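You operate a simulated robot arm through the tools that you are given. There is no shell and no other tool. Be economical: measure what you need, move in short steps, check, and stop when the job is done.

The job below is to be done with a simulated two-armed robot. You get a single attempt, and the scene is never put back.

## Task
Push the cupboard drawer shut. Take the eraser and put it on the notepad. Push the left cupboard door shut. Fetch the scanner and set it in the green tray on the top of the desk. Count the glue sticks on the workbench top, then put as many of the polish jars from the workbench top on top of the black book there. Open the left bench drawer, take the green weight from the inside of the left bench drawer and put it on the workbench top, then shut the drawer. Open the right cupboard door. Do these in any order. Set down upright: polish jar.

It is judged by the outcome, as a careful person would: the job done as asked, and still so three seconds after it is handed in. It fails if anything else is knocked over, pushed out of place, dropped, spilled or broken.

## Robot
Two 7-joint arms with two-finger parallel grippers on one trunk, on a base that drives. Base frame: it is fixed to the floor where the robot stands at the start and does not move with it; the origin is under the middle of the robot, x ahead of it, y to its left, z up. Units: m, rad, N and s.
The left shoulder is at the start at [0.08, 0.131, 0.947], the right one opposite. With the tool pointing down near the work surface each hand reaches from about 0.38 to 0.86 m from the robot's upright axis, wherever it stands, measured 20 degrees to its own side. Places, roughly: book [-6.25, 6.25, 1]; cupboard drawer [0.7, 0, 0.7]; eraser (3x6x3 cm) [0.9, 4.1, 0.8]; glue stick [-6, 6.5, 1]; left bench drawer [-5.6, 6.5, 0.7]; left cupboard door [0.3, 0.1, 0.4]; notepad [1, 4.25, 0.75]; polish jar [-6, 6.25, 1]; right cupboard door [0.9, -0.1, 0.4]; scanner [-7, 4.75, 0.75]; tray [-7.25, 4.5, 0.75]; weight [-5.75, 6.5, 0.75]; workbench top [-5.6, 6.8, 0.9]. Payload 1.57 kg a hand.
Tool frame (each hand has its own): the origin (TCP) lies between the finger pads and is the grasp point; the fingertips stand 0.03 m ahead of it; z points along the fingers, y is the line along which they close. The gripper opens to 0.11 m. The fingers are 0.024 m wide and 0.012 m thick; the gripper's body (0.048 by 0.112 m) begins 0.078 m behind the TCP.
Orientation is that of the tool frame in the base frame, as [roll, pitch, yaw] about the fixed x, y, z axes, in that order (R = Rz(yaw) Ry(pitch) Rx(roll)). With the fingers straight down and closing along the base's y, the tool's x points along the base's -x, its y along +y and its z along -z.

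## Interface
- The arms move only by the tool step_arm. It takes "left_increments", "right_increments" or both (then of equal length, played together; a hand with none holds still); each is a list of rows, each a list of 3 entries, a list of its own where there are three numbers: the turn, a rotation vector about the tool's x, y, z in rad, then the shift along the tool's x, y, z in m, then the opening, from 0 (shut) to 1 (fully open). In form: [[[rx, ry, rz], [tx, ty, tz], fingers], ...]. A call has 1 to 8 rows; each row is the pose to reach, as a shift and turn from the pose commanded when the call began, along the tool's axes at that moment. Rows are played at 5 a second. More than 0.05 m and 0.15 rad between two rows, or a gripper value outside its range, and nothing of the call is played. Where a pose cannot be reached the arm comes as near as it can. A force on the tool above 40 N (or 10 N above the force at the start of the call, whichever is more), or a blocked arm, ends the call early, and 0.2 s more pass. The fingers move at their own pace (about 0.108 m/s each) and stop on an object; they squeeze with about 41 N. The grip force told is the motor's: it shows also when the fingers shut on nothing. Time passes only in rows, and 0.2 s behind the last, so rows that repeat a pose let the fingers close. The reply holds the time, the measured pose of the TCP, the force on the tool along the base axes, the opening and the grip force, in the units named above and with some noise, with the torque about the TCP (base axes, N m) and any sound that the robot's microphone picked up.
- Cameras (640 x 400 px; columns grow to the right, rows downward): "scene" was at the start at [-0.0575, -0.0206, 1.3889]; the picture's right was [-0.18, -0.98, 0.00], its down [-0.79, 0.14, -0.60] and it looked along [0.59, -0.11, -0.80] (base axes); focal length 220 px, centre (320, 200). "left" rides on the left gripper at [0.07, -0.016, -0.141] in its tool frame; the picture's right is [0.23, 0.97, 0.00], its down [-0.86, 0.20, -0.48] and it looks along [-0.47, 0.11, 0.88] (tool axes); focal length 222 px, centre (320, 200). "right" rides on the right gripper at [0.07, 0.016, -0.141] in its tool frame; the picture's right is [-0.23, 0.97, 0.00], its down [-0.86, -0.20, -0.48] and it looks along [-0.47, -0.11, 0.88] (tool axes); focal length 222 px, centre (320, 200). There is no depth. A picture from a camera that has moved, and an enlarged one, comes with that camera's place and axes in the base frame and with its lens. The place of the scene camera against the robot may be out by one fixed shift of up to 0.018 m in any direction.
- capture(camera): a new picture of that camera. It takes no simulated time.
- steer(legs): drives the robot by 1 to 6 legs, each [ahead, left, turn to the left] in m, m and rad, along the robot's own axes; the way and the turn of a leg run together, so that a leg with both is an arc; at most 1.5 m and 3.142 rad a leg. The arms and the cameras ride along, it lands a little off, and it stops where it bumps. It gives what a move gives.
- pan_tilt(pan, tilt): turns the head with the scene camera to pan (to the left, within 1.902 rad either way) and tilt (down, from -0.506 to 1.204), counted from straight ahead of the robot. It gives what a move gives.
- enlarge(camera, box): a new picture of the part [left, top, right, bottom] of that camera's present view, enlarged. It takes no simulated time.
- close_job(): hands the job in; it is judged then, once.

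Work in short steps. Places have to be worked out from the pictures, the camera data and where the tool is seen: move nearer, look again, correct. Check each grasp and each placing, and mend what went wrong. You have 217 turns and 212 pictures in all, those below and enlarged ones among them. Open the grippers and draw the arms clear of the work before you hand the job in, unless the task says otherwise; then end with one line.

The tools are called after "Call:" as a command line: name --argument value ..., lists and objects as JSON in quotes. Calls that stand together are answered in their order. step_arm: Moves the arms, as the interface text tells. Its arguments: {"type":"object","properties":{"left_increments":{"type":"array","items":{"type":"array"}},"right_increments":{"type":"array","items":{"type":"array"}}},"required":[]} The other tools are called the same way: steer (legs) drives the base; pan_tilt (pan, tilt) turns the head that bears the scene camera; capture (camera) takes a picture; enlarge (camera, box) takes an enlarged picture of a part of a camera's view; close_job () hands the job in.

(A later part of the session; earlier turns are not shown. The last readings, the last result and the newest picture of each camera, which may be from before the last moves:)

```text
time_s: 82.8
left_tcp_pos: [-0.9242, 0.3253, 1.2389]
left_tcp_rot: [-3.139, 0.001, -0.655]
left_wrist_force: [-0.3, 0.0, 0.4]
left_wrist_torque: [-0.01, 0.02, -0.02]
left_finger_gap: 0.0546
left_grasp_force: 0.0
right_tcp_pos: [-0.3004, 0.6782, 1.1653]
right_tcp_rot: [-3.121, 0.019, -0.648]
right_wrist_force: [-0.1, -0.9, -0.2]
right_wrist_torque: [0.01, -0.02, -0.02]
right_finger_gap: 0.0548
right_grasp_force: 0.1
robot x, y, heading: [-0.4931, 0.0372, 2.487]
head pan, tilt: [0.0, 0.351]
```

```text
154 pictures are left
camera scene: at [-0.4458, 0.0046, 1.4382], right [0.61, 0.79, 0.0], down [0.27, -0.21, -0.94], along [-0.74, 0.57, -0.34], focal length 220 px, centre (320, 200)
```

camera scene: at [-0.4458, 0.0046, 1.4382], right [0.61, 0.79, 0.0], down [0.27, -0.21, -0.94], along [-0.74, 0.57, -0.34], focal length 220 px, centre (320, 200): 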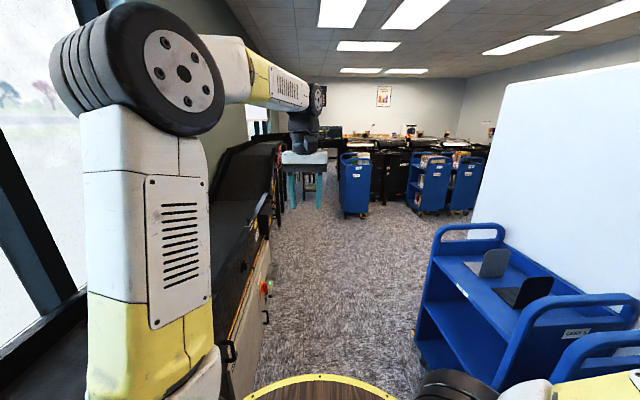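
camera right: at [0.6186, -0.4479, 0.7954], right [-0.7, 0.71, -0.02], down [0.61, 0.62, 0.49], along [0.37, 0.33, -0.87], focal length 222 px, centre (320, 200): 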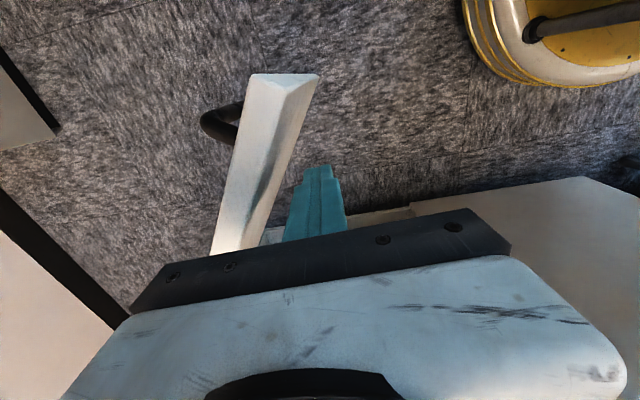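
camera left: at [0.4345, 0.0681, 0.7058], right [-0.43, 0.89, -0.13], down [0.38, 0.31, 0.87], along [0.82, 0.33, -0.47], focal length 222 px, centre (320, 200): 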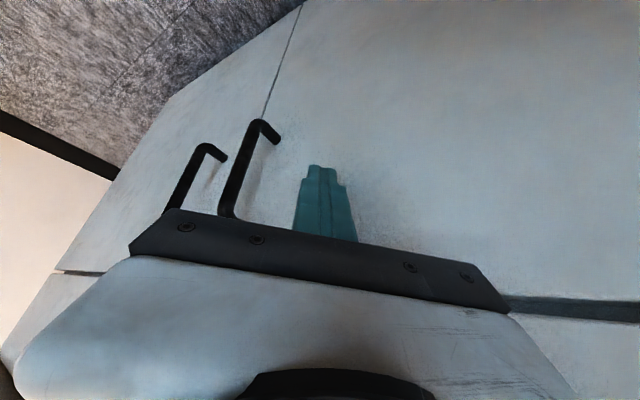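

I tuck the right hand with smaller rows, then drive up the corridor between conveyor and carts.

Call:
step_arm --right_increments '[[[0, 0, 0], [-0.025, 0.035, -0.01], 0.5], [[0, 0, 0], [-0.05, 0.07, -0.02], 0.5], [[0, 0, 0], [-0.075, 0.105, -0.03], 0.5], [[0, 0, 0], [-0.1, 0.14, -0.04], 0.5], [[0, 0, 0], [-0.125, 0.175, -0.05], 0.5], [[0, 0, 0], [-0.15, 0.21, -0.06], 0.5], [[0, 0, 0], [-0.175, 0.245, -0.07], 0.5], [[0, 0, 0], [-0.2, 0.28, -0.08], 0.5]]'

Call:
steer --legs '[[1.3, -0.13, 0]]'

Call:
pan_tilt --pan 0 --tilt 0.3

Call:
capture --camera "scene"

Call:
pan_tilt --pan -1.2 --tilt 0.3

Call:
capture --camera "scene"

```text
time_s: 84.6
left_tcp_pos: [-0.9245, 0.3246, 1.2402]
left_tcp_rot: [-3.141, 0.001, -0.656]
left_wrist_force: [1.2, -0.3, 0.1]
left_wrist_torque: [0.0, 0.04, 0.02]
left_finger_gap: 0.055
left_grasp_force: 0.0
right_tcp_pos: [-0.6289, 0.5742, 1.2449]
right_tcp_rot: [-3.12, 0.02, -0.652]
right_wrist_force: [0.9, -0.2, 0.2]
right_wrist_torque: [-0.01, 0.05, -0.03]
right_finger_gap: 0.0549
right_grasp_force: 0.1
robot x, y, heading: [-0.494, 0.0416, 2.487]
head pan, tilt: [0.0, 0.351]
```

```text
time_s: 91.3
left_tcp_pos: [-1.8812, 1.2598, 1.2404]
left_tcp_rot: [-3.14, 0.001, -0.682]
left_wrist_force: [0.2, 0.3, -0.9]
left_wrist_torque: [-0.01, 0.04, -0.02]
left_finger_gap: 0.0551
left_grasp_force: 0.1
right_tcp_pos: [-1.5787, 1.5008, 1.2455]
right_tcp_rot: [-3.118, 0.02, -0.675]
right_wrist_force: [0.2, 0.8, -0.7]
right_wrist_torque: [0.0, -0.04, -0.02]
right_finger_gap: 0.0553
right_grasp_force: 0.0
robot x, y, heading: [-1.4582, 0.9631, 2.459]
head pan, tilt: [0.0, 0.351]
```

```text
time_s: 91.9
left_tcp_pos: [-1.8811, 1.2601, 1.2403]
left_tcp_rot: [-3.139, 0.003, -0.682]
left_wrist_force: [-0.4, -0.4, 0.4]
left_wrist_torque: [-0.02, -0.05, 0.01]
left_finger_gap: 0.0549
left_grasp_force: 0.0
right_tcp_pos: [-1.5783, 1.5004, 1.2451]
right_tcp_rot: [-3.118, 0.018, -0.676]
right_wrist_force: [0.3, -1.2, -0.2]
right_wrist_torque: [-0.01, -0.01, 0.0]
right_finger_gap: 0.0551
right_grasp_force: 0.0
robot x, y, heading: [-1.4559, 0.9648, 2.462]
head pan, tilt: [0.0, 0.3]
```

```text
153 pictures are left
camera scene: at [-1.411, 0.928, 1.443], right [0.63, 0.78, 0.0], down [0.23, -0.19, -0.96], along [-0.74, 0.6, -0.3], focal length 220 px, centre (320, 200)
```

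scene: 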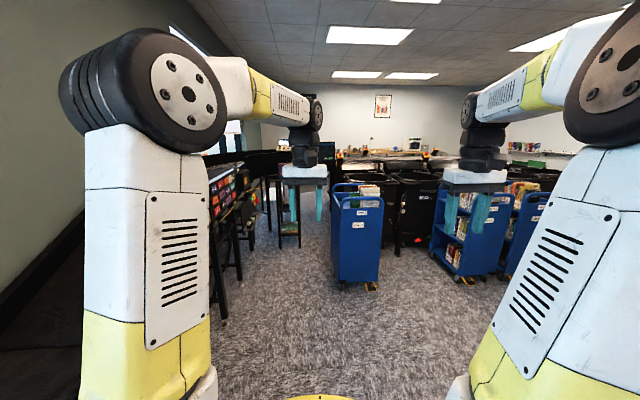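

```text
time_s: 93.3
left_tcp_pos: [-1.8802, 1.26, 1.2406]
left_tcp_rot: [-3.141, 0.0, -0.682]
left_wrist_force: [0.1, 0.4, 0.0]
left_wrist_torque: [0.01, 0.04, 0.01]
left_finger_gap: 0.055
left_grasp_force: 0.1
right_tcp_pos: [-1.5791, 1.5018, 1.2447]
right_tcp_rot: [-3.118, 0.018, -0.675]
right_wrist_force: [-0.1, 0.1, 0.9]
right_wrist_torque: [0.0, -0.03, 0.01]
right_finger_gap: 0.0548
right_grasp_force: 0.0
robot x, y, heading: [-1.4544, 0.9636, 2.462]
head pan, tilt: [-1.201, 0.3]
```

```text
152 pictures are left
camera scene: at [-1.31, 0.9581, 1.443], right [0.95, -0.3, 0.0], down [-0.09, -0.28, -0.96], along [0.29, 0.91, -0.3], focal length 220 px, centre (320, 200)
```

scene: 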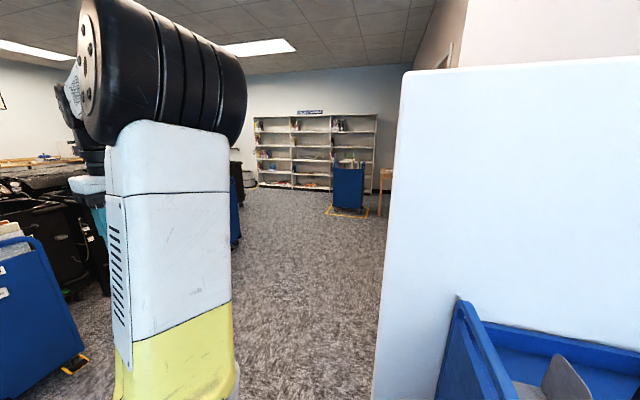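

The desk by the shelves at the right is the notepad desk. I turn to face +y and drive up past the partition.

Call:
steer --legs '[[0, 0, -0.95], [1.3, 0, 0]]'

Call:
pan_tilt --pan -0.6 --tilt 0.3

Call:
capture --camera "scene"

```text
time_s: 102.2
left_tcp_pos: [-1.3858, 2.7663, 1.2407]
left_tcp_rot: [-3.139, 0.0, -1.636]
left_wrist_force: [0.4, -0.8, -0.5]
left_wrist_torque: [-0.01, 0.01, 0.01]
left_finger_gap: 0.0546
left_grasp_force: 0.0
right_tcp_pos: [-1.0131, 2.6584, 1.2452]
right_tcp_rot: [-3.12, 0.018, -1.63]
right_wrist_force: [0.6, 0.6, -0.4]
right_wrist_torque: [0.0, -0.01, -0.01]
right_finger_gap: 0.0548
right_grasp_force: 0.0
robot x, y, heading: [-1.3776, 2.2481, 1.507]
head pan, tilt: [-1.201, 0.3]
```

```text
time_s: 103.2
left_tcp_pos: [-1.3844, 2.767, 1.2405]
left_tcp_rot: [-3.14, 0.001, -1.636]
left_wrist_force: [0.3, -0.7, 0.6]
left_wrist_torque: [-0.01, -0.03, 0.01]
left_finger_gap: 0.0552
left_grasp_force: 0.1
right_tcp_pos: [-1.0136, 2.6585, 1.245]
right_tcp_rot: [-3.119, 0.02, -1.628]
right_wrist_force: [0.3, 0.5, 0.0]
right_wrist_torque: [-0.02, -0.04, -0.01]
right_finger_gap: 0.0549
right_grasp_force: 0.0
robot x, y, heading: [-1.3808, 2.2502, 1.508]
head pan, tilt: [-0.6, 0.3]
```

```text
151 pictures are left
camera scene: at [-1.322, 2.1753, 1.443], right [0.79, -0.62, 0.0], down [-0.18, -0.23, -0.96], along [0.59, 0.75, -0.3], focal length 220 px, centre (320, 200)
```

scene: 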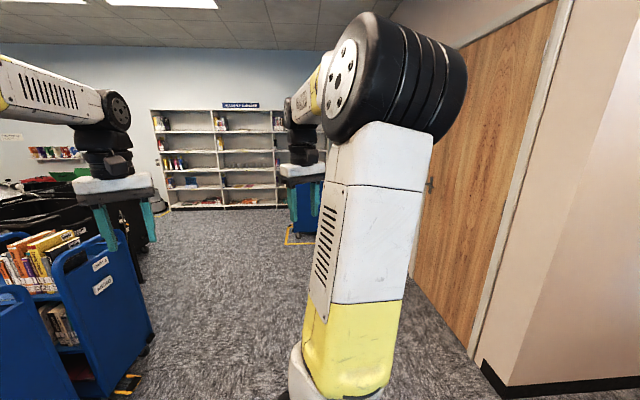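

The way to the desk is free between the door wall and the book carts. I turn and drive toward it.

Call:
steer --legs '[[0, 0, -0.6], [1.3, 0, 0]]'

Call:
pan_tilt --pan -0.1 --tilt 0.4

Call:
capture --camera "scene"

```text
time_s: 111.3
left_tcp_pos: [-0.3086, 3.6929, 1.2406]
left_tcp_rot: [-3.139, -0.001, -2.226]
left_wrist_force: [-0.1, 0.0, -0.4]
left_wrist_torque: [0.0, -0.01, 0.03]
left_finger_gap: 0.0546
left_grasp_force: 0.0
right_tcp_pos: [-0.0585, 3.3961, 1.2442]
right_tcp_rot: [-3.12, 0.02, -2.219]
right_wrist_force: [0.1, -0.8, -0.2]
right_wrist_torque: [0.0, 0.0, 0.01]
right_finger_gap: 0.055
right_grasp_force: 0.0
robot x, y, heading: [-0.5877, 3.2597, 0.92]
head pan, tilt: [-0.6, 0.3]
```

```text
time_s: 112.2
left_tcp_pos: [-0.3081, 3.693, 1.2411]
left_tcp_rot: [-3.139, 0.001, -2.227]
left_wrist_force: [0.4, 0.1, 0.0]
left_wrist_torque: [0.01, -0.01, -0.03]
left_finger_gap: 0.055
left_grasp_force: 0.1
right_tcp_pos: [-0.0589, 3.3959, 1.2453]
right_tcp_rot: [-3.12, 0.02, -2.22]
right_wrist_force: [0.2, -0.3, -0.7]
right_wrist_torque: [0.02, 0.0, 0.0]
right_finger_gap: 0.0552
right_grasp_force: 0.0
robot x, y, heading: [-0.5923, 3.2566, 0.919]
head pan, tilt: [-0.099, 0.4]
```

```text
150 pictures are left
camera scene: at [-0.6044, 3.2092, 1.4338], right [0.73, -0.68, 0.0], down [-0.27, -0.28, -0.92], along [0.63, 0.67, -0.39], focal length 220 px, centre (320, 200)
```

scene: 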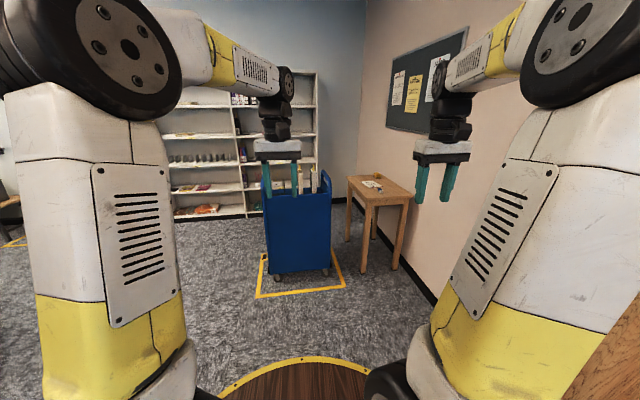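

The small table is at about (0.95, 4.2). I drive to about (0.25, 3.78) and look closer.

Call:
steer --legs '[[0, 0, -0.35], [0.95, 0, 0]]'

Call:
pan_tilt --pan 0 --tilt 0.7

Call:
capture --camera "scene"

```text
time_s: 118.3
left_tcp_pos: [0.6186, 4.0783, 1.2398]
left_tcp_rot: [-3.139, -0.001, -2.575]
left_wrist_force: [-0.3, -0.1, -0.2]
left_wrist_torque: [-0.02, 0.0, -0.01]
left_finger_gap: 0.0551
left_grasp_force: 0.1
right_tcp_pos: [0.7527, 3.7152, 1.2447]
right_tcp_rot: [-3.119, 0.019, -2.567]
right_wrist_force: [-0.2, -1.0, 0.7]
right_wrist_torque: [0.02, -0.01, 0.0]
right_finger_gap: 0.0552
right_grasp_force: 0.0
robot x, y, heading: [0.2034, 3.769, 0.571]
head pan, tilt: [-0.099, 0.4]
```

```text
time_s: 119.1
left_tcp_pos: [0.6198, 4.0786, 1.2403]
left_tcp_rot: [-3.14, 0.0, -2.574]
left_wrist_force: [0.6, -0.4, 0.7]
left_wrist_torque: [-0.02, -0.04, 0.01]
left_finger_gap: 0.055
left_grasp_force: 0.0
right_tcp_pos: [0.7526, 3.7155, 1.2447]
right_tcp_rot: [-3.118, 0.019, -2.567]
right_wrist_force: [-0.7, -0.5, 0.2]
right_wrist_torque: [-0.03, 0.0, -0.03]
right_finger_gap: 0.0551
right_grasp_force: 0.2
robot x, y, heading: [0.2012, 3.7711, 0.567]
head pan, tilt: [0.0, 0.7]
```

```text
149 pictures are left
camera scene: at [0.1676, 3.7315, 1.407], right [0.54, -0.84, 0.0], down [-0.54, -0.35, -0.77], along [0.64, 0.41, -0.64], focal length 220 px, centre (320, 200)
```

scene: 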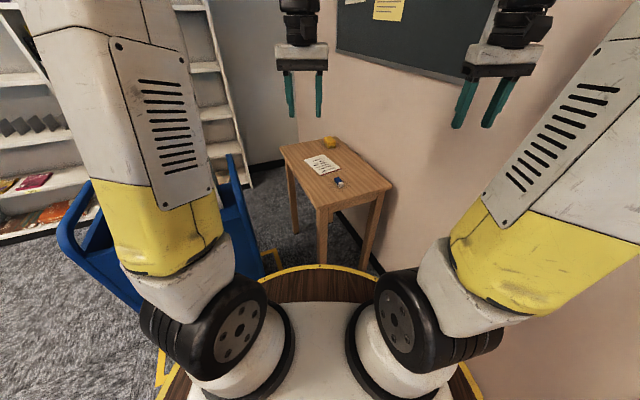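

Call:
enlarge --camera "scene" --box '[270, 120, 400, 210]'

```text
4.44 times, centred on (335, 165) of scene
camera zoom: at [0.1676, 3.7315, 1.407], right [0.54, -0.84, 0.0], down [-0.54, -0.35, -0.77], along [0.64, 0.41, -0.64], focal length 977 px, centre (253, 356)
```

zoom: 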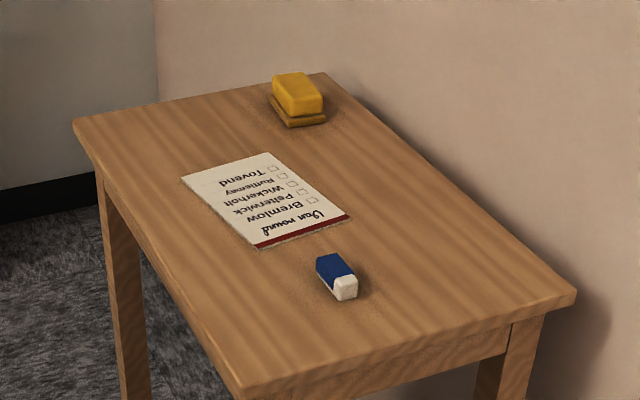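

The eraser (blue/white) is near (0.95, 4.12), the notepad near (1.07, 4.3). I turn to heading 0.9 and move close so the right hand can work.

Call:
steer --legs '[[0, 0, 0.33], [0.195, -0.165, 0]]'

Call:
pan_tilt --pan -0.3 --tilt 0.8

Call:
capture --camera "scene"

Call:
capture --camera "right"

```text
time_s: 121.9
left_tcp_pos: [0.7508, 4.2428, 1.2408]
left_tcp_rot: [-3.14, 0.0, -2.254]
left_wrist_force: [-0.9, -0.5, -0.5]
left_wrist_torque: [0.0, -0.01, 0.02]
left_finger_gap: 0.0548
left_grasp_force: 0.0
right_tcp_pos: [0.9914, 3.9402, 1.245]
right_tcp_rot: [-3.119, 0.019, -2.245]
right_wrist_force: [0.1, -0.2, 0.0]
right_wrist_torque: [0.01, 0.01, 0.03]
right_finger_gap: 0.0551
right_grasp_force: 0.0
robot x, y, heading: [0.4577, 3.8178, 0.886]
head pan, tilt: [0.0, 0.7]
```

```text
time_s: 122.7
left_tcp_pos: [0.7512, 4.2439, 1.2413]
left_tcp_rot: [-3.14, -0.001, -2.255]
left_wrist_force: [0.6, -0.1, -0.6]
left_wrist_torque: [0.0, -0.03, 0.02]
left_finger_gap: 0.0553
left_grasp_force: 0.0
right_tcp_pos: [0.9916, 3.9395, 1.2439]
right_tcp_rot: [-3.119, 0.02, -2.247]
right_wrist_force: [0.7, 0.1, -0.3]
right_wrist_torque: [-0.03, 0.0, 0.03]
right_finger_gap: 0.0549
right_grasp_force: 0.0
robot x, y, heading: [0.4558, 3.8178, 0.887]
head pan, tilt: [-0.3, 0.799]
```

```text
147 pictures are left
camera scene: at [0.4436, 3.7471, 1.3987], right [0.56, -0.83, 0.0], down [-0.6, -0.4, -0.7], along [0.58, 0.39, -0.72], focal length 220 px, centre (320, 200)
```

scene: 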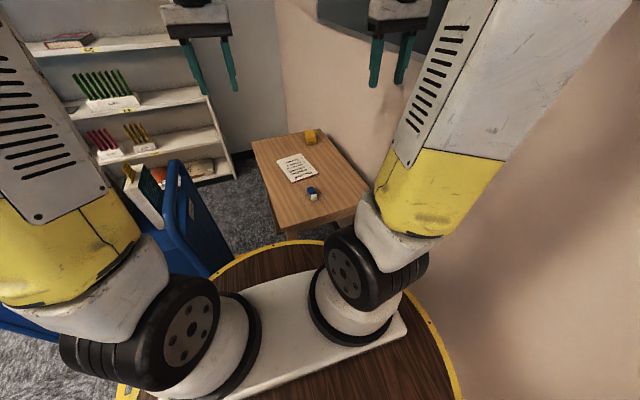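

```text
146 pictures are left
camera right: at [0.9309, 3.8952, 1.3833], right [-0.62, 0.79, -0.02], down [0.68, 0.54, 0.5], along [0.4, 0.3, -0.87], focal length 222 px, centre (320, 200)
```

right: 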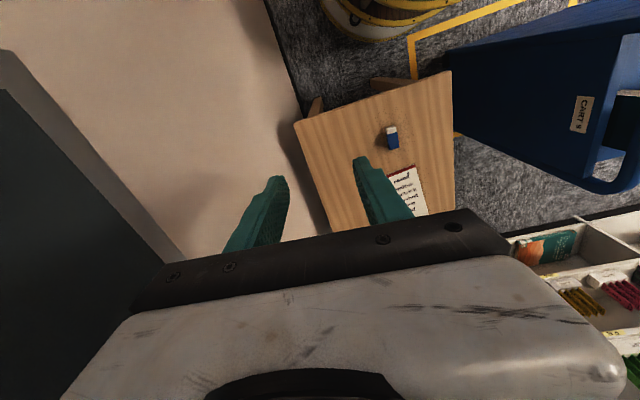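

Triangulated: eraser about (0.936, 4.12, 0.80), long axis along heading ≈0.98; table top ≈0.785. I move the right hand above it.

Call:
step_arm --right_increments '[[[0, 0, -0.02], [-0.016, 0.023, 0.035], 0.6], [[0, 0, -0.04], [-0.032, 0.046, 0.07], 0.6], [[0, 0, -0.06], [-0.048, 0.069, 0.105], 0.6], [[0, 0, -0.08], [-0.064, 0.092, 0.14], 0.6], [[0, 0, -0.08], [-0.08, 0.115, 0.175], 0.6], [[0, 0, -0.08], [-0.096, 0.138, 0.21], 0.6], [[0, 0, -0.08], [-0.11, 0.16, 0.245], 0.6], [[0, 0, -0.08], [-0.11, 0.16, 0.28], 0.6]]'

Call:
capture --camera "right"

```text
time_s: 124.5
left_tcp_pos: [0.7523, 4.2427, 1.24]
left_tcp_rot: [-3.14, 0.0, -2.253]
left_wrist_force: [-0.7, 0.3, -0.1]
left_wrist_torque: [0.0, -0.03, -0.01]
left_finger_gap: 0.0548
left_grasp_force: 0.1
right_tcp_pos: [0.9451, 4.129, 0.9641]
right_tcp_rot: [-3.117, 0.018, -2.169]
right_wrist_force: [-0.1, 0.1, -0.8]
right_wrist_torque: [-0.01, -0.02, 0.02]
right_finger_gap: 0.0661
right_grasp_force: 0.1
robot x, y, heading: [0.4555, 3.8164, 0.893]
head pan, tilt: [-0.3, 0.799]
```

```text
145 pictures are left
camera right: at [0.888, 4.0804, 1.1027], right [-0.68, 0.74, -0.02], down [0.63, 0.59, 0.5], along [0.38, 0.33, -0.87], focal length 222 px, centre (320, 200)
```

right: 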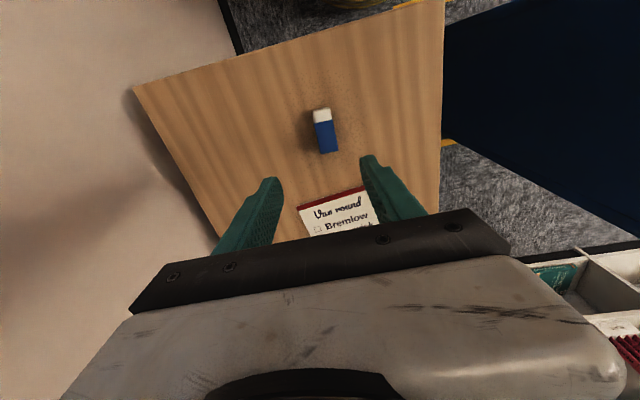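

Centered above the eraser. I descend to TCP z≈0.823 (tips just above the table).

Call:
step_arm --right_increments '[[[0, 0, -0.01], [0.002, 0.004, 0.045], 0.6], [[0, 0, -0.02], [0.003, 0.006, 0.09], 0.6], [[0, 0, -0.02], [0.004, 0.006, 0.12], 0.6], [[0, 0, -0.02], [0.004, 0.006, 0.141], 0.6]]'

Call:
capture --camera "right"

```text
time_s: 125.5
left_tcp_pos: [0.7504, 4.2425, 1.2403]
left_tcp_rot: [-3.141, -0.001, -2.254]
left_wrist_force: [-0.1, 0.5, -0.5]
left_wrist_torque: [0.02, -0.02, 0.0]
left_finger_gap: 0.055
left_grasp_force: 0.1
right_tcp_pos: [0.9386, 4.128, 0.8223]
right_tcp_rot: [-3.118, 0.017, -2.148]
right_wrist_force: [-0.6, -0.6, 0.2]
right_wrist_torque: [0.01, -0.01, -0.01]
right_finger_gap: 0.0659
right_grasp_force: 0.1
robot x, y, heading: [0.4556, 3.817, 0.891]
head pan, tilt: [-0.3, 0.799]
```

```text
144 pictures are left
camera right: at [0.8825, 4.0772, 0.9612], right [-0.69, 0.72, -0.02], down [0.62, 0.61, 0.5], along [0.37, 0.33, -0.87], focal length 222 px, centre (320, 200)
```

right: 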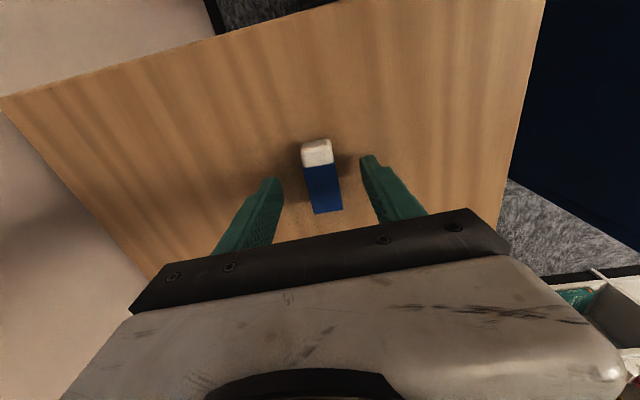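

Scale suggests the eraser's top is nearer 0.775. I descend further in small steps with the force limit guarding.

Call:
step_arm --right_increments '[[[0, 0, 0], [0, 0, 0.012], 0.6], [[0, 0, 0], [0, 0, 0.022], 0.6], [[0, 0, 0], [0, 0, 0.03], 0.6]]'

Call:
capture --camera "right"

```text
time_s: 126.0
left_tcp_pos: [0.7509, 4.2414, 1.2399]
left_tcp_rot: [3.141, 0.0, -2.254]
left_wrist_force: [0.4, -0.3, -0.3]
left_wrist_torque: [-0.01, 0.0, 0.01]
left_finger_gap: 0.0551
left_grasp_force: 0.0
right_tcp_pos: [0.9396, 4.1278, 0.8124]
right_tcp_rot: [-3.117, 0.017, -2.146]
right_wrist_force: [-2.7, -4.8, 12.7]
right_wrist_torque: [0.06, 0.64, 0.23]
right_finger_gap: 0.0656
right_grasp_force: 0.0
robot x, y, heading: [0.4552, 3.8183, 0.889]
head pan, tilt: [-0.3, 0.799]
stopped in row 2 (right hand): the force on the tool passed its limit at 61 N (the readings are from after the stop); the commanded pose is now the measured one
```

```text
143 pictures are left
camera right: at [0.8839, 4.0771, 0.9496], right [-0.69, 0.72, -0.02], down [0.62, 0.61, 0.5], along [0.37, 0.33, -0.87], focal length 222 px, centre (320, 200)
```

right: 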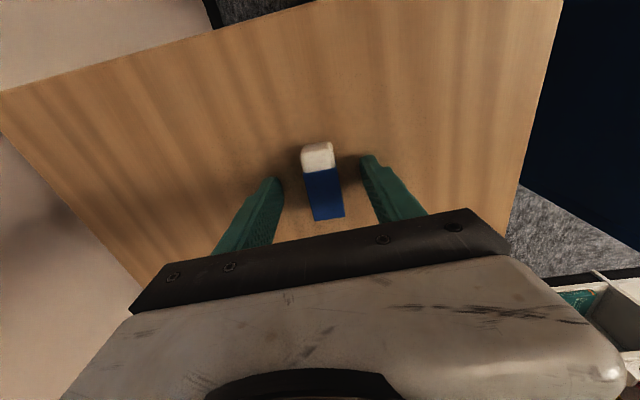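

Touched the table: top is z≈0.782. I raise 4 mm and close on the eraser.

Call:
step_arm --right_increments '[[[0, 0, 0], [0, 0, -0.004], 0.6], [[0, 0, 0], [0, 0, -0.004], 0.0], [[0, 0, 0], [0, 0, -0.004], 0.0], [[0, 0, 0], [0, 0, -0.004], 0.0], [[0, 0, 0], [0, 0, -0.03], 0.0], [[0, 0, 0], [0, 0, -0.07], 0.0]]'

Call:
capture --camera "right"

```text
time_s: 127.5
left_tcp_pos: [0.7522, 4.2436, 1.2397]
left_tcp_rot: [-3.141, -0.001, -2.255]
left_wrist_force: [-0.1, -0.8, -0.4]
left_wrist_torque: [-0.02, 0.03, -0.02]
left_finger_gap: 0.0551
left_grasp_force: 0.0
right_tcp_pos: [0.9372, 4.1292, 0.882]
right_tcp_rot: [-3.121, 0.017, -2.146]
right_wrist_force: [-0.6, 0.3, 0.2]
right_wrist_torque: [-0.01, 0.02, 0.01]
right_finger_gap: 0.0227
right_grasp_force: 35.2
robot x, y, heading: [0.454, 3.8195, 0.894]
head pan, tilt: [-0.3, 0.799]
```

```text
142 pictures are left
camera right: at [0.8809, 4.0788, 1.0208], right [-0.69, 0.72, -0.02], down [0.62, 0.61, 0.5], along [0.37, 0.33, -0.87], focal length 222 px, centre (320, 200)
```

right: 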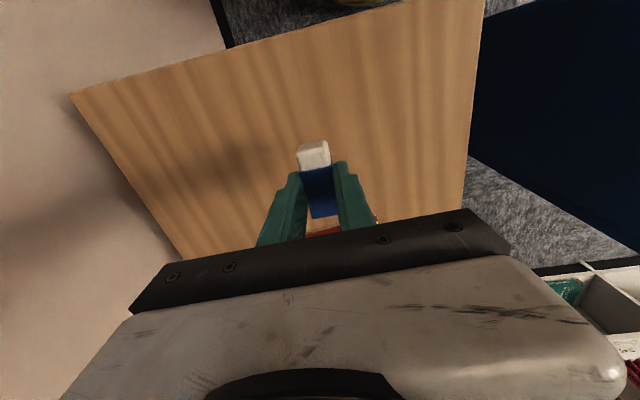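

Eraser held. I look at the notepad for the placing point.

Call:
enlarge --camera "scene" --box '[240, 120, 380, 220]'

```text
4.00 times, centred on (310, 170) of scene
camera zoom: at [0.4439, 3.7473, 1.3987], right [0.56, -0.83, 0.0], down [-0.6, -0.4, -0.7], along [0.58, 0.39, -0.72], focal length 879 px, centre (360, 320)
```

zoom: 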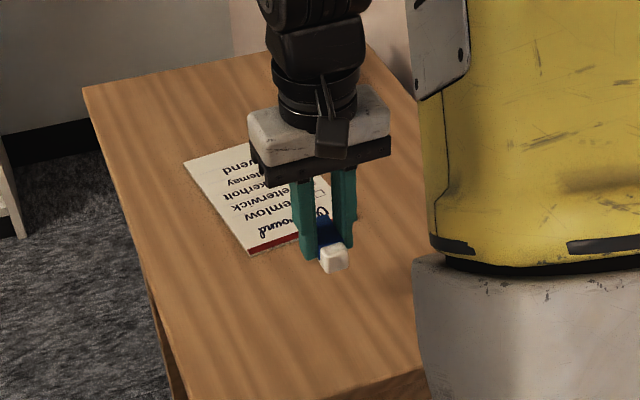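

Notepad centre ≈ (1.04, 4.295): about 0.195 m straight ahead of the tool. I move over it and look.

Call:
step_arm --right_increments '[[[0, 0, 0], [-0.045, 0, -0.005], 0], [[0, 0, 0], [-0.09, 0, -0.005], 0], [[0, 0, 0], [-0.135, 0, -0.005], 0], [[0, 0, 0], [-0.18, 0.002, -0.005], 0], [[0, 0, 0], [-0.195, 0.004, -0.005], 0]]'

Call:
capture --camera "right"

Call:
enlarge --camera "scene" --box '[240, 120, 380, 220]'

```text
time_s: 128.7
left_tcp_pos: [0.7515, 4.242, 1.2402]
left_tcp_rot: [-3.141, 0.002, -2.253]
left_wrist_force: [0.3, 0.9, 0.5]
left_wrist_torque: [0.01, -0.01, -0.01]
left_finger_gap: 0.0549
left_grasp_force: 0.1
right_tcp_pos: [1.0431, 4.2923, 0.8897]
right_tcp_rot: [-3.116, 0.018, -2.147]
right_wrist_force: [0.4, -0.8, -0.3]
right_wrist_torque: [0.02, 0.01, 0.0]
right_finger_gap: 0.0228
right_grasp_force: 35.3
robot x, y, heading: [0.4566, 3.8197, 0.888]
head pan, tilt: [-0.3, 0.799]
```

```text
140 pictures are left
camera right: at [0.987, 4.243, 1.0276], right [-0.69, 0.72, -0.02], down [0.62, 0.61, 0.5], along [0.37, 0.33, -0.87], focal length 222 px, centre (320, 200)
```

right: 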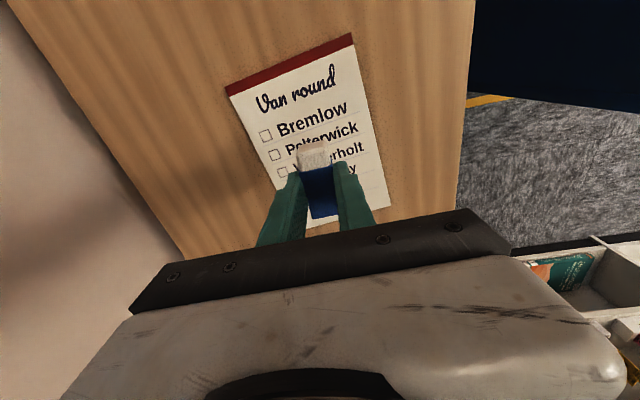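

```text
4.00 times, centred on (310, 170) of scene
camera zoom: at [0.4436, 3.747, 1.3987], right [0.56, -0.83, 0.0], down [-0.6, -0.4, -0.7], along [0.58, 0.39, -0.72], focal length 879 px, centre (360, 320)
```

zoom: 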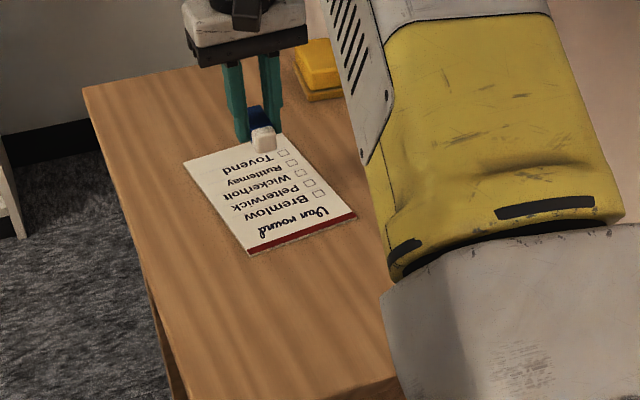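

The notepad centre computes to (1.051, 4.295) — I'm above it. I lower until close, then touch gently.

Call:
step_arm --right_increments '[[[0, 0, 0], [-0.003, -0.003, 0.035], 0], [[0, 0, 0], [-0.005, -0.005, 0.058], 0], [[0, 0, 0], [-0.005, -0.005, 0.063], 0], [[0, 0, 0], [-0.005, -0.005, 0.067], 0]]'

Call:
capture --camera "right"

```text
time_s: 129.7
left_tcp_pos: [0.752, 4.2422, 1.2401]
left_tcp_rot: [-3.138, -0.001, -2.253]
left_wrist_force: [-0.2, -0.1, 0.4]
left_wrist_torque: [0.0, 0.01, -0.01]
left_finger_gap: 0.0548
left_grasp_force: 0.1
right_tcp_pos: [1.0512, 4.2947, 0.8225]
right_tcp_rot: [-3.119, 0.019, -2.147]
right_wrist_force: [-0.4, 1.4, 0.5]
right_wrist_torque: [0.03, 0.0, 0.01]
right_finger_gap: 0.0227
right_grasp_force: 35.3
robot x, y, heading: [0.4537, 3.8199, 0.889]
head pan, tilt: [-0.3, 0.799]
```

```text
138 pictures are left
camera right: at [0.9945, 4.245, 0.9601], right [-0.69, 0.72, -0.02], down [0.62, 0.61, 0.5], along [0.37, 0.33, -0.87], focal length 222 px, centre (320, 200)
```

right: 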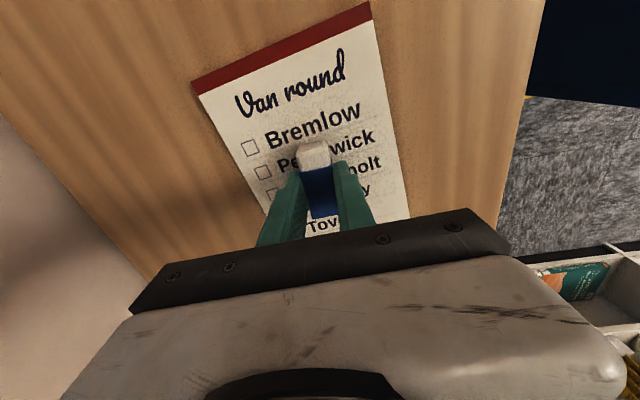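

Nearly down, on the pad's middle. I lower 4 mm more, open, and rise.

Call:
step_arm --right_increments '[[[0, 0, 0], [0, 0, 0.003], 0], [[0, 0, 0], [0, 0, 0.005], 0], [[0, 0, 0], [0, 0, 0.005], 0.5], [[0, 0, 0], [0, 0, 0.005], 0.5], [[0, 0, 0], [0, 0, -0.04], 0.5], [[0, 0, 0], [0, 0, -0.085], 0.5], [[0, 0, 0], [0.02, 0, -0.13], 0.5], [[0, 0, 0], [0.04, 0, -0.17], 0.5]]'

Call:
capture --camera "right"

```text
time_s: 131.4
left_tcp_pos: [0.7513, 4.2436, 1.2402]
left_tcp_rot: [-3.141, 0.0, -2.253]
left_wrist_force: [0.6, -0.1, 0.8]
left_wrist_torque: [-0.08, 0.0, 0.02]
left_finger_gap: 0.0552
left_grasp_force: 0.0
right_tcp_pos: [1.0255, 4.262, 0.9939]
right_tcp_rot: [-3.119, 0.016, -2.146]
right_wrist_force: [0.0, -0.1, -0.1]
right_wrist_torque: [-0.02, 0.02, 0.0]
right_finger_gap: 0.055
right_grasp_force: 0.2
robot x, y, heading: [0.4539, 3.8158, 0.886]
head pan, tilt: [-0.3, 0.799]
```

```text
137 pictures are left
camera right: at [0.9683, 4.2116, 1.132], right [-0.69, 0.72, -0.02], down [0.62, 0.61, 0.5], along [0.37, 0.33, -0.87], focal length 222 px, centre (320, 200)
```

right: 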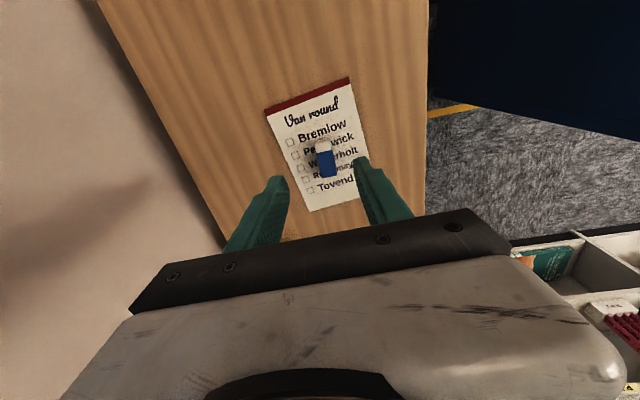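

The eraser rests on the notepad. I raise and tuck the right hand, back away and look for the route to the far side.

Call:
step_arm --right_increments '[[[0, 0, 0.0], [0.03, 0.0, -0.035], 0.5], [[0, 0, 0.0], [0.06, 0.0, -0.07], 0.5], [[0, 0, 0.03], [0.09, 0.0, -0.105], 0.5], [[0, 0, 0.06], [0.12, -0.01, -0.14], 0.5], [[0, 0, 0.09], [0.15, -0.02, -0.175], 0.5], [[0, 0, 0.1], [0.16, -0.04, -0.21], 0.5], [[0, 0, 0.1], [0.16, -0.06, -0.24], 0.5]]'

Call:
steer --legs '[[-0.7, 0.2, 0], [0, 0, 1.6]]'

Call:
pan_tilt --pan 0 --tilt 0.25

Call:
capture --camera "scene"

```text
time_s: 133.1
left_tcp_pos: [0.7516, 4.2439, 1.2392]
left_tcp_rot: [-3.141, -0.001, -2.253]
left_wrist_force: [0.3, -0.6, 0.5]
left_wrist_torque: [0.0, -0.03, 0.02]
left_finger_gap: 0.055
left_grasp_force: 0.2
right_tcp_pos: [0.9802, 4.0918, 1.2311]
right_tcp_rot: [-3.118, 0.019, -2.248]
right_wrist_force: [-0.2, 0.0, -0.6]
right_wrist_torque: [-0.01, 0.0, -0.01]
right_finger_gap: 0.0551
right_grasp_force: 0.0
robot x, y, heading: [0.4549, 3.8172, 0.89]
head pan, tilt: [-0.3, 0.799]
```

```text
time_s: 140.9
left_tcp_pos: [-0.5701, 3.7013, 1.2399]
left_tcp_rot: [-3.14, -0.001, -0.676]
left_wrist_force: [-0.6, 0.3, -0.6]
left_wrist_torque: [-0.01, -0.01, -0.01]
left_finger_gap: 0.0551
left_grasp_force: 0.0
right_tcp_pos: [-0.4222, 3.9309, 1.2313]
right_tcp_rot: [-3.121, 0.02, -0.671]
right_wrist_force: [0.5, -0.2, 0.1]
right_wrist_torque: [0.0, -0.03, 0.02]
right_finger_gap: 0.0549
right_grasp_force: 0.1
robot x, y, heading: [-0.1445, 3.4082, 2.467]
head pan, tilt: [-0.3, 0.799]
```

```text
time_s: 141.8
left_tcp_pos: [-0.5695, 3.7005, 1.2398]
left_tcp_rot: [-3.14, 0.002, -0.678]
left_wrist_force: [-0.2, -0.4, 0.5]
left_wrist_torque: [0.04, -0.04, 0.02]
left_finger_gap: 0.055
left_grasp_force: 0.0
right_tcp_pos: [-0.4215, 3.9301, 1.2309]
right_tcp_rot: [-3.121, 0.021, -0.669]
right_wrist_force: [-0.4, 0.1, 0.3]
right_wrist_torque: [0.03, -0.02, 0.0]
right_finger_gap: 0.0551
right_grasp_force: 0.1
robot x, y, heading: [-0.1403, 3.4074, 2.466]
head pan, tilt: [0.0, 0.25]
```

```text
136 pictures are left
camera scene: at [-0.0982, 3.371, 1.4477], right [0.63, 0.78, 0.0], down [0.19, -0.16, -0.97], along [-0.76, 0.61, -0.25], focal length 220 px, centre (320, 200)
```

scene: 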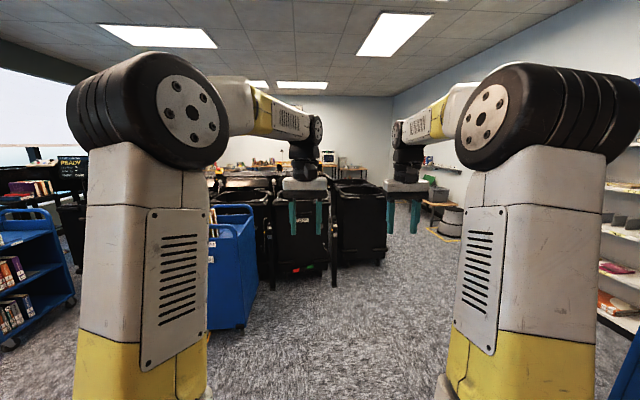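

A wide aisle runs to the right of the black bins toward the far workbench. I turn to heading ≈1.98 and drive up the aisle.

Call:
steer --legs '[[0, 0, -0.48], [1.1, 0, 0], [1.0, 0, 0], [0, 0, 0.6]]'

Call:
capture --camera "scene"

```text
time_s: 155.2
left_tcp_pos: [-1.4383, 5.5645, 1.24]
left_tcp_rot: [-3.139, 0.0, -0.571]
left_wrist_force: [-0.1, 0.2, -0.5]
left_wrist_torque: [-0.03, 0.01, -0.01]
left_finger_gap: 0.055
left_grasp_force: 0.1
right_tcp_pos: [-1.3134, 5.8098, 1.2312]
right_tcp_rot: [-3.122, 0.022, -0.564]
right_wrist_force: [-0.1, -0.1, 0.2]
right_wrist_torque: [0.0, -0.02, -0.03]
right_finger_gap: 0.055
right_grasp_force: 0.1
robot x, y, heading: [-0.9853, 5.3172, 2.571]
head pan, tilt: [0.0, 0.25]
```

```text
135 pictures are left
camera scene: at [-0.9336, 5.2852, 1.4478], right [0.54, 0.84, 0.0], down [0.21, -0.13, -0.97], along [-0.82, 0.52, -0.25], focal length 220 px, centre (320, 200)
```

scene: 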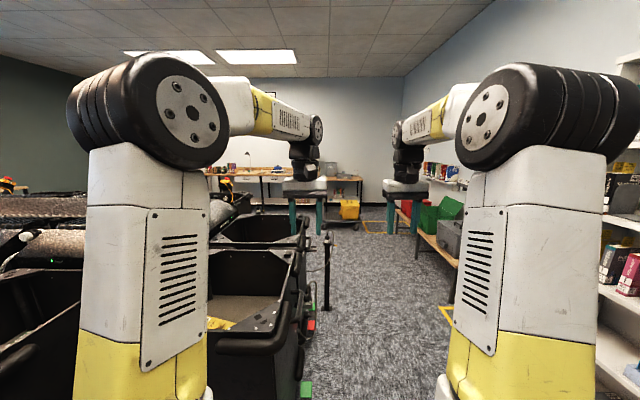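

I continue up the aisle: toward (−1.6, 6.3), then look again.

Call:
steer --legs '[[0, 0, -0.42], [1.25, 0, 0], [0, 0, 0.5]]'

Call:
capture --camera "scene"

```text
time_s: 164.3
left_tcp_pos: [-2.1809, 6.5908, 1.2411]
left_tcp_rot: [-3.139, 0.001, -0.479]
left_wrist_force: [-0.9, -0.4, 0.2]
left_wrist_torque: [0.0, -0.03, 0.03]
left_finger_gap: 0.055
left_grasp_force: 0.1
right_tcp_pos: [-2.0797, 6.8452, 1.2312]
right_tcp_rot: [-3.122, 0.021, -0.473]
right_wrist_force: [-1.1, -0.4, 0.1]
right_wrist_torque: [-0.01, -0.01, -0.02]
right_finger_gap: 0.0549
right_grasp_force: 0.0
robot x, y, heading: [-1.707, 6.386, 2.666]
head pan, tilt: [0.0, 0.25]
```

```text
134 pictures are left
camera scene: at [-1.6548, 6.3584, 1.4478], right [0.46, 0.89, 0.0], down [0.22, -0.11, -0.97], along [-0.86, 0.45, -0.25], focal length 220 px, centre (320, 200)
```

scene: 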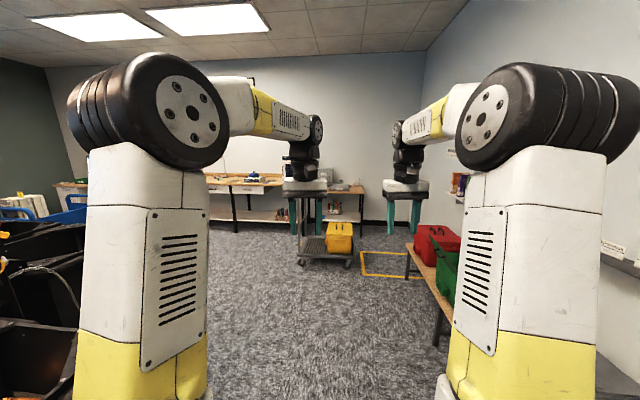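

Workbench runs along the far wall, with a trolley in front of its right part. I drive on toward its left part.

Call:
steer --legs '[[1.3, 0, 0.2]]'

Call:
capture --camera "scene"

Call:
pan_tilt --pan 0.8 --tilt 0.3

Call:
capture --camera "scene"

```text
time_s: 170.9
left_tcp_pos: [-3.4257, 6.9663, 1.2398]
left_tcp_rot: [-3.139, -0.001, -0.271]
left_wrist_force: [-1.1, 0.3, 0.8]
left_wrist_torque: [0.0, 0.01, 0.0]
left_finger_gap: 0.0551
left_grasp_force: 0.1
right_tcp_pos: [-3.379, 7.2369, 1.2315]
right_tcp_rot: [-3.118, 0.02, -0.268]
right_wrist_force: [0.2, -0.6, -0.2]
right_wrist_torque: [0.0, 0.0, 0.02]
right_finger_gap: 0.0552
right_grasp_force: 0.0
robot x, y, heading: [-2.9209, 6.8616, 2.87]
head pan, tilt: [0.0, 0.25]
```

```text
133 pictures are left
camera scene: at [-2.8648, 6.8444, 1.4478], right [0.27, 0.96, 0.0], down [0.24, -0.07, -0.97], along [-0.93, 0.26, -0.25], focal length 220 px, centre (320, 200)
```

scene: 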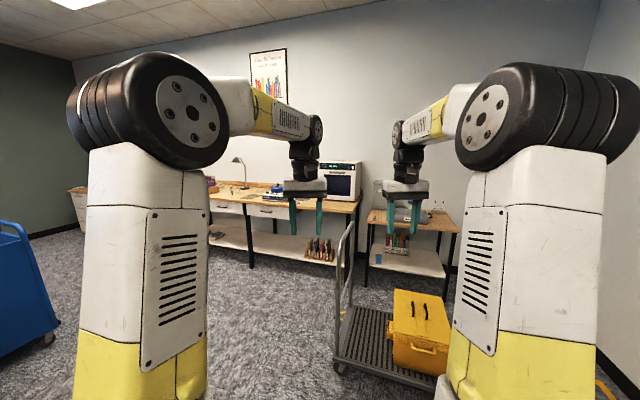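

```text
time_s: 172.0
left_tcp_pos: [-3.426, 6.9668, 1.2399]
left_tcp_rot: [-3.139, -0.001, -0.272]
left_wrist_force: [-1.2, -0.4, -0.1]
left_wrist_torque: [0.0, 0.01, 0.0]
left_finger_gap: 0.0547
left_grasp_force: 0.1
right_tcp_pos: [-3.3791, 7.2359, 1.2298]
right_tcp_rot: [-3.119, 0.02, -0.269]
right_wrist_force: [0.7, -0.7, -0.5]
right_wrist_torque: [0.02, -0.02, 0.02]
right_finger_gap: 0.0553
right_grasp_force: 0.0
robot x, y, heading: [-2.9206, 6.8628, 2.874]
head pan, tilt: [0.799, 0.3]
```

```text
132 pictures are left
camera scene: at [-2.8556, 6.7724, 1.443], right [-0.5, 0.86, 0.0], down [0.26, 0.15, -0.96], along [-0.83, -0.48, -0.3], focal length 220 px, centre (320, 200)
```

scene: 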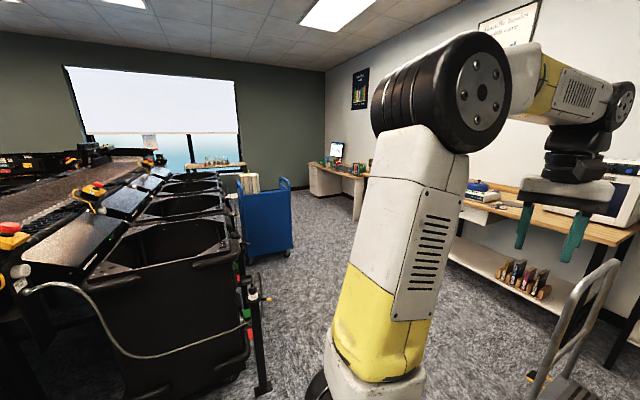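

The bench with two drawers is ahead-left. I drive between the trolley and the bin post to about (−4.5, 6.35), facing the bench.

Call:
steer --legs '[[0.84, 0.35, 0], [0.57, 0.57, 0], [0, 0, -0.2]]'

Call:
pan_tilt --pan 0 --tilt 0.45

Call:
capture --camera "scene"

```text
time_s: 181.6
left_tcp_pos: [-5.0202, 6.5633, 1.2404]
left_tcp_rot: [-3.139, 0.001, -0.476]
left_wrist_force: [-0.1, -0.2, 0.2]
left_wrist_torque: [0.03, 0.0, 0.04]
left_finger_gap: 0.0548
left_grasp_force: 0.0
right_tcp_pos: [-4.9192, 6.8184, 1.2307]
right_tcp_rot: [-3.119, 0.021, -0.469]
right_wrist_force: [-0.2, 0.1, -0.4]
right_wrist_torque: [0.01, 0.02, 0.07]
right_finger_gap: 0.055
right_grasp_force: 0.0
robot x, y, heading: [-4.5424, 6.359, 2.667]
head pan, tilt: [0.799, 0.3]
```

```text
time_s: 182.7
left_tcp_pos: [-5.0195, 6.5641, 1.2398]
left_tcp_rot: [-3.14, 0.0, -0.477]
left_wrist_force: [0.6, 0.3, -1.2]
left_wrist_torque: [0.01, -0.02, 0.04]
left_finger_gap: 0.0549
left_grasp_force: 0.0
right_tcp_pos: [-4.9199, 6.8193, 1.231]
right_tcp_rot: [-3.12, 0.019, -0.469]
right_wrist_force: [0.2, 0.6, 0.1]
right_wrist_torque: [0.03, -0.02, -0.02]
right_finger_gap: 0.055
right_grasp_force: 0.0
robot x, y, heading: [-4.5436, 6.3619, 2.663]
head pan, tilt: [0.0, 0.45]
```

```text
131 pictures are left
camera scene: at [-4.4919, 6.3323, 1.4291], right [0.46, 0.89, 0.0], down [0.39, -0.2, -0.9], along [-0.8, 0.41, -0.44], focal length 220 px, centre (320, 200)
```

scene: 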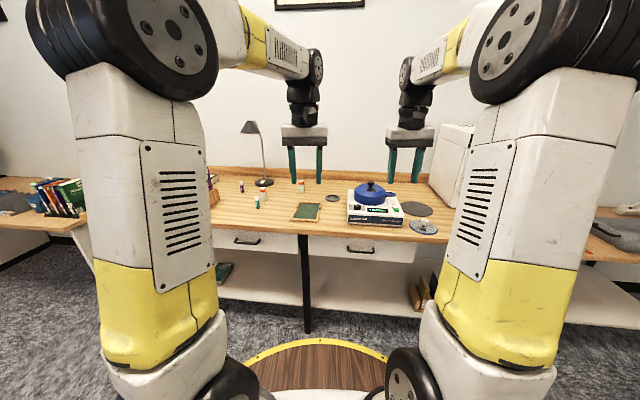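

I look left of the arm along the bench.

Call:
pan_tilt --pan 0.6 --tilt 0.45

Call:
capture --camera "scene"

Call:
enlarge --camera "scene" --box '[380, 120, 560, 240]'

```text
time_s: 183.7
left_tcp_pos: [-5.02, 6.5641, 1.2391]
left_tcp_rot: [-3.14, 0.0, -0.476]
left_wrist_force: [-0.1, 0.2, -0.3]
left_wrist_torque: [0.02, 0.02, 0.02]
left_finger_gap: 0.055
left_grasp_force: 0.0
right_tcp_pos: [-4.9197, 6.8189, 1.2302]
right_tcp_rot: [-3.118, 0.021, -0.469]
right_wrist_force: [0.1, -0.1, -0.3]
right_wrist_torque: [-0.01, 0.01, -0.02]
right_finger_gap: 0.055
right_grasp_force: 0.0
robot x, y, heading: [-4.5422, 6.3613, 2.667]
head pan, tilt: [0.6, 0.45]
```

```text
130 pictures are left
camera scene: at [-4.5013, 6.2789, 1.4291], right [-0.12, 0.99, 0.0], down [0.43, 0.05, -0.9], along [-0.89, -0.11, -0.44], focal length 220 px, centre (320, 200)
```

scene: 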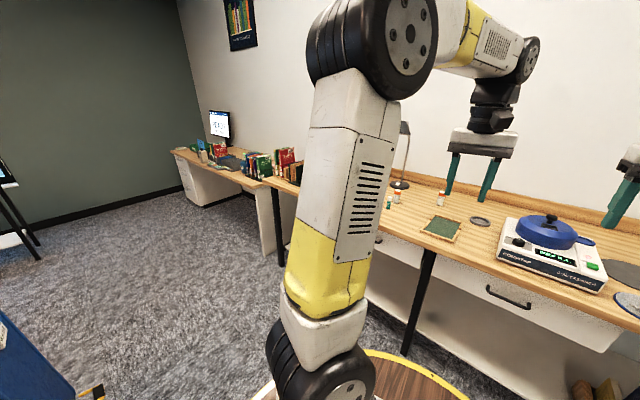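

```text
3.33 times, centred on (470, 180) of scene
camera zoom: at [-4.5013, 6.2789, 1.4291], right [-0.12, 0.99, 0.0], down [0.43, 0.05, -0.9], along [-0.89, -0.11, -0.44], focal length 732 px, centre (-180, 267)
```

zoom: 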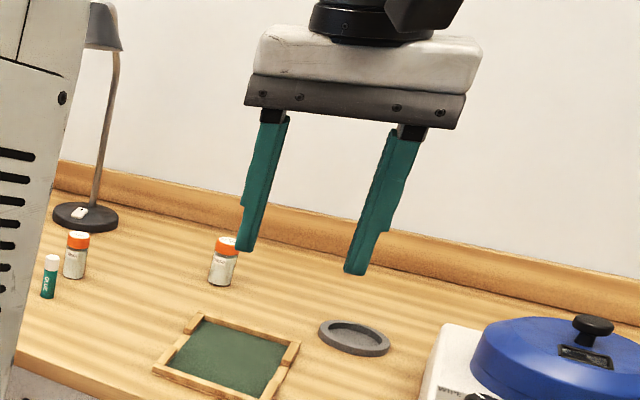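

Jars (white, orange cap) and a glue stick (green) are visible; more is hidden by the arm. I shift left along the bench and look again.

Call:
steer --legs '[[0.08, 0.45, 0]]'

Call:
pan_tilt --pan 0.0 --tilt 0.5

Call:
capture --camera "scene"

```text
time_s: 186.4
left_tcp_pos: [-5.2962, 6.1982, 1.241]
left_tcp_rot: [-3.14, 0.0, -0.469]
left_wrist_force: [-0.5, -0.8, -0.2]
left_wrist_torque: [0.0, 0.0, 0.0]
left_finger_gap: 0.0552
left_grasp_force: 0.1
right_tcp_pos: [-5.1976, 6.4523, 1.2306]
right_tcp_rot: [-3.12, 0.022, -0.465]
right_wrist_force: [0.5, -0.7, -0.2]
right_wrist_torque: [0.0, -0.01, -0.02]
right_finger_gap: 0.0552
right_grasp_force: 0.0
robot x, y, heading: [-4.8196, 5.9981, 2.673]
head pan, tilt: [0.6, 0.45]
```

```text
time_s: 187.4
left_tcp_pos: [-5.2967, 6.1971, 1.24]
left_tcp_rot: [-3.14, -0.001, -0.468]
left_wrist_force: [0.9, -0.1, -0.1]
left_wrist_torque: [0.04, 0.02, -0.03]
left_finger_gap: 0.0553
left_grasp_force: 0.1
right_tcp_pos: [-5.1974, 6.4515, 1.2312]
right_tcp_rot: [-3.121, 0.02, -0.464]
right_wrist_force: [0.2, -0.1, 0.1]
right_wrist_torque: [0.0, -0.02, -0.02]
right_finger_gap: 0.0551
right_grasp_force: 0.2
robot x, y, heading: [-4.8176, 6.0005, 2.669]
head pan, tilt: [0.0, 0.499]
```

```text
128 pictures are left
camera scene: at [-4.7666, 5.9678, 1.4246], right [0.45, 0.89, 0.0], down [0.43, -0.22, -0.88], along [-0.78, 0.4, -0.48], focal length 220 px, centre (320, 200)
```

scene: 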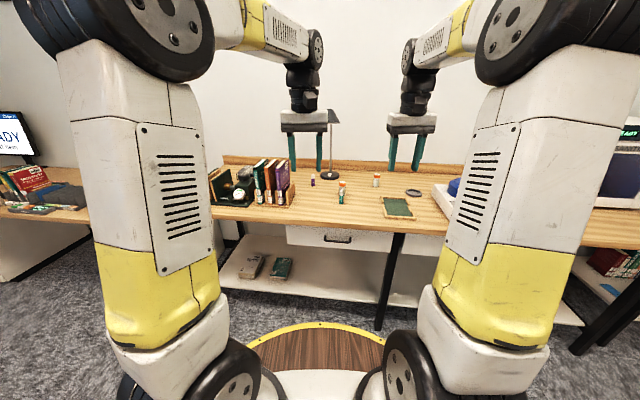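

Call:
enlarge --camera "scene" --box '[200, 140, 430, 260]'

```text
2.78 times, centred on (315, 200) of scene
camera zoom: at [-4.7666, 5.9678, 1.4246], right [0.45, 0.89, 0.0], down [0.43, -0.22, -0.88], along [-0.78, 0.4, -0.48], focal length 612 px, centre (334, 200)
```

zoom: 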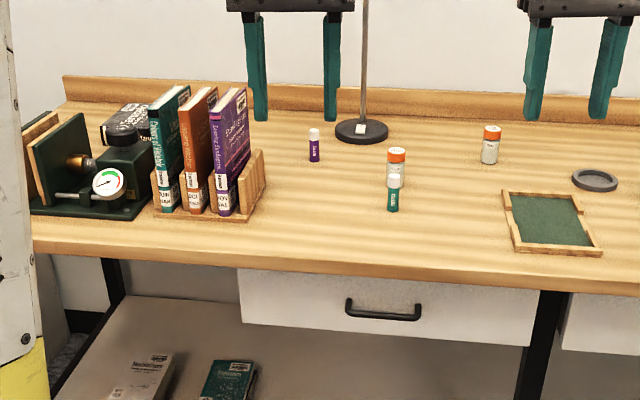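

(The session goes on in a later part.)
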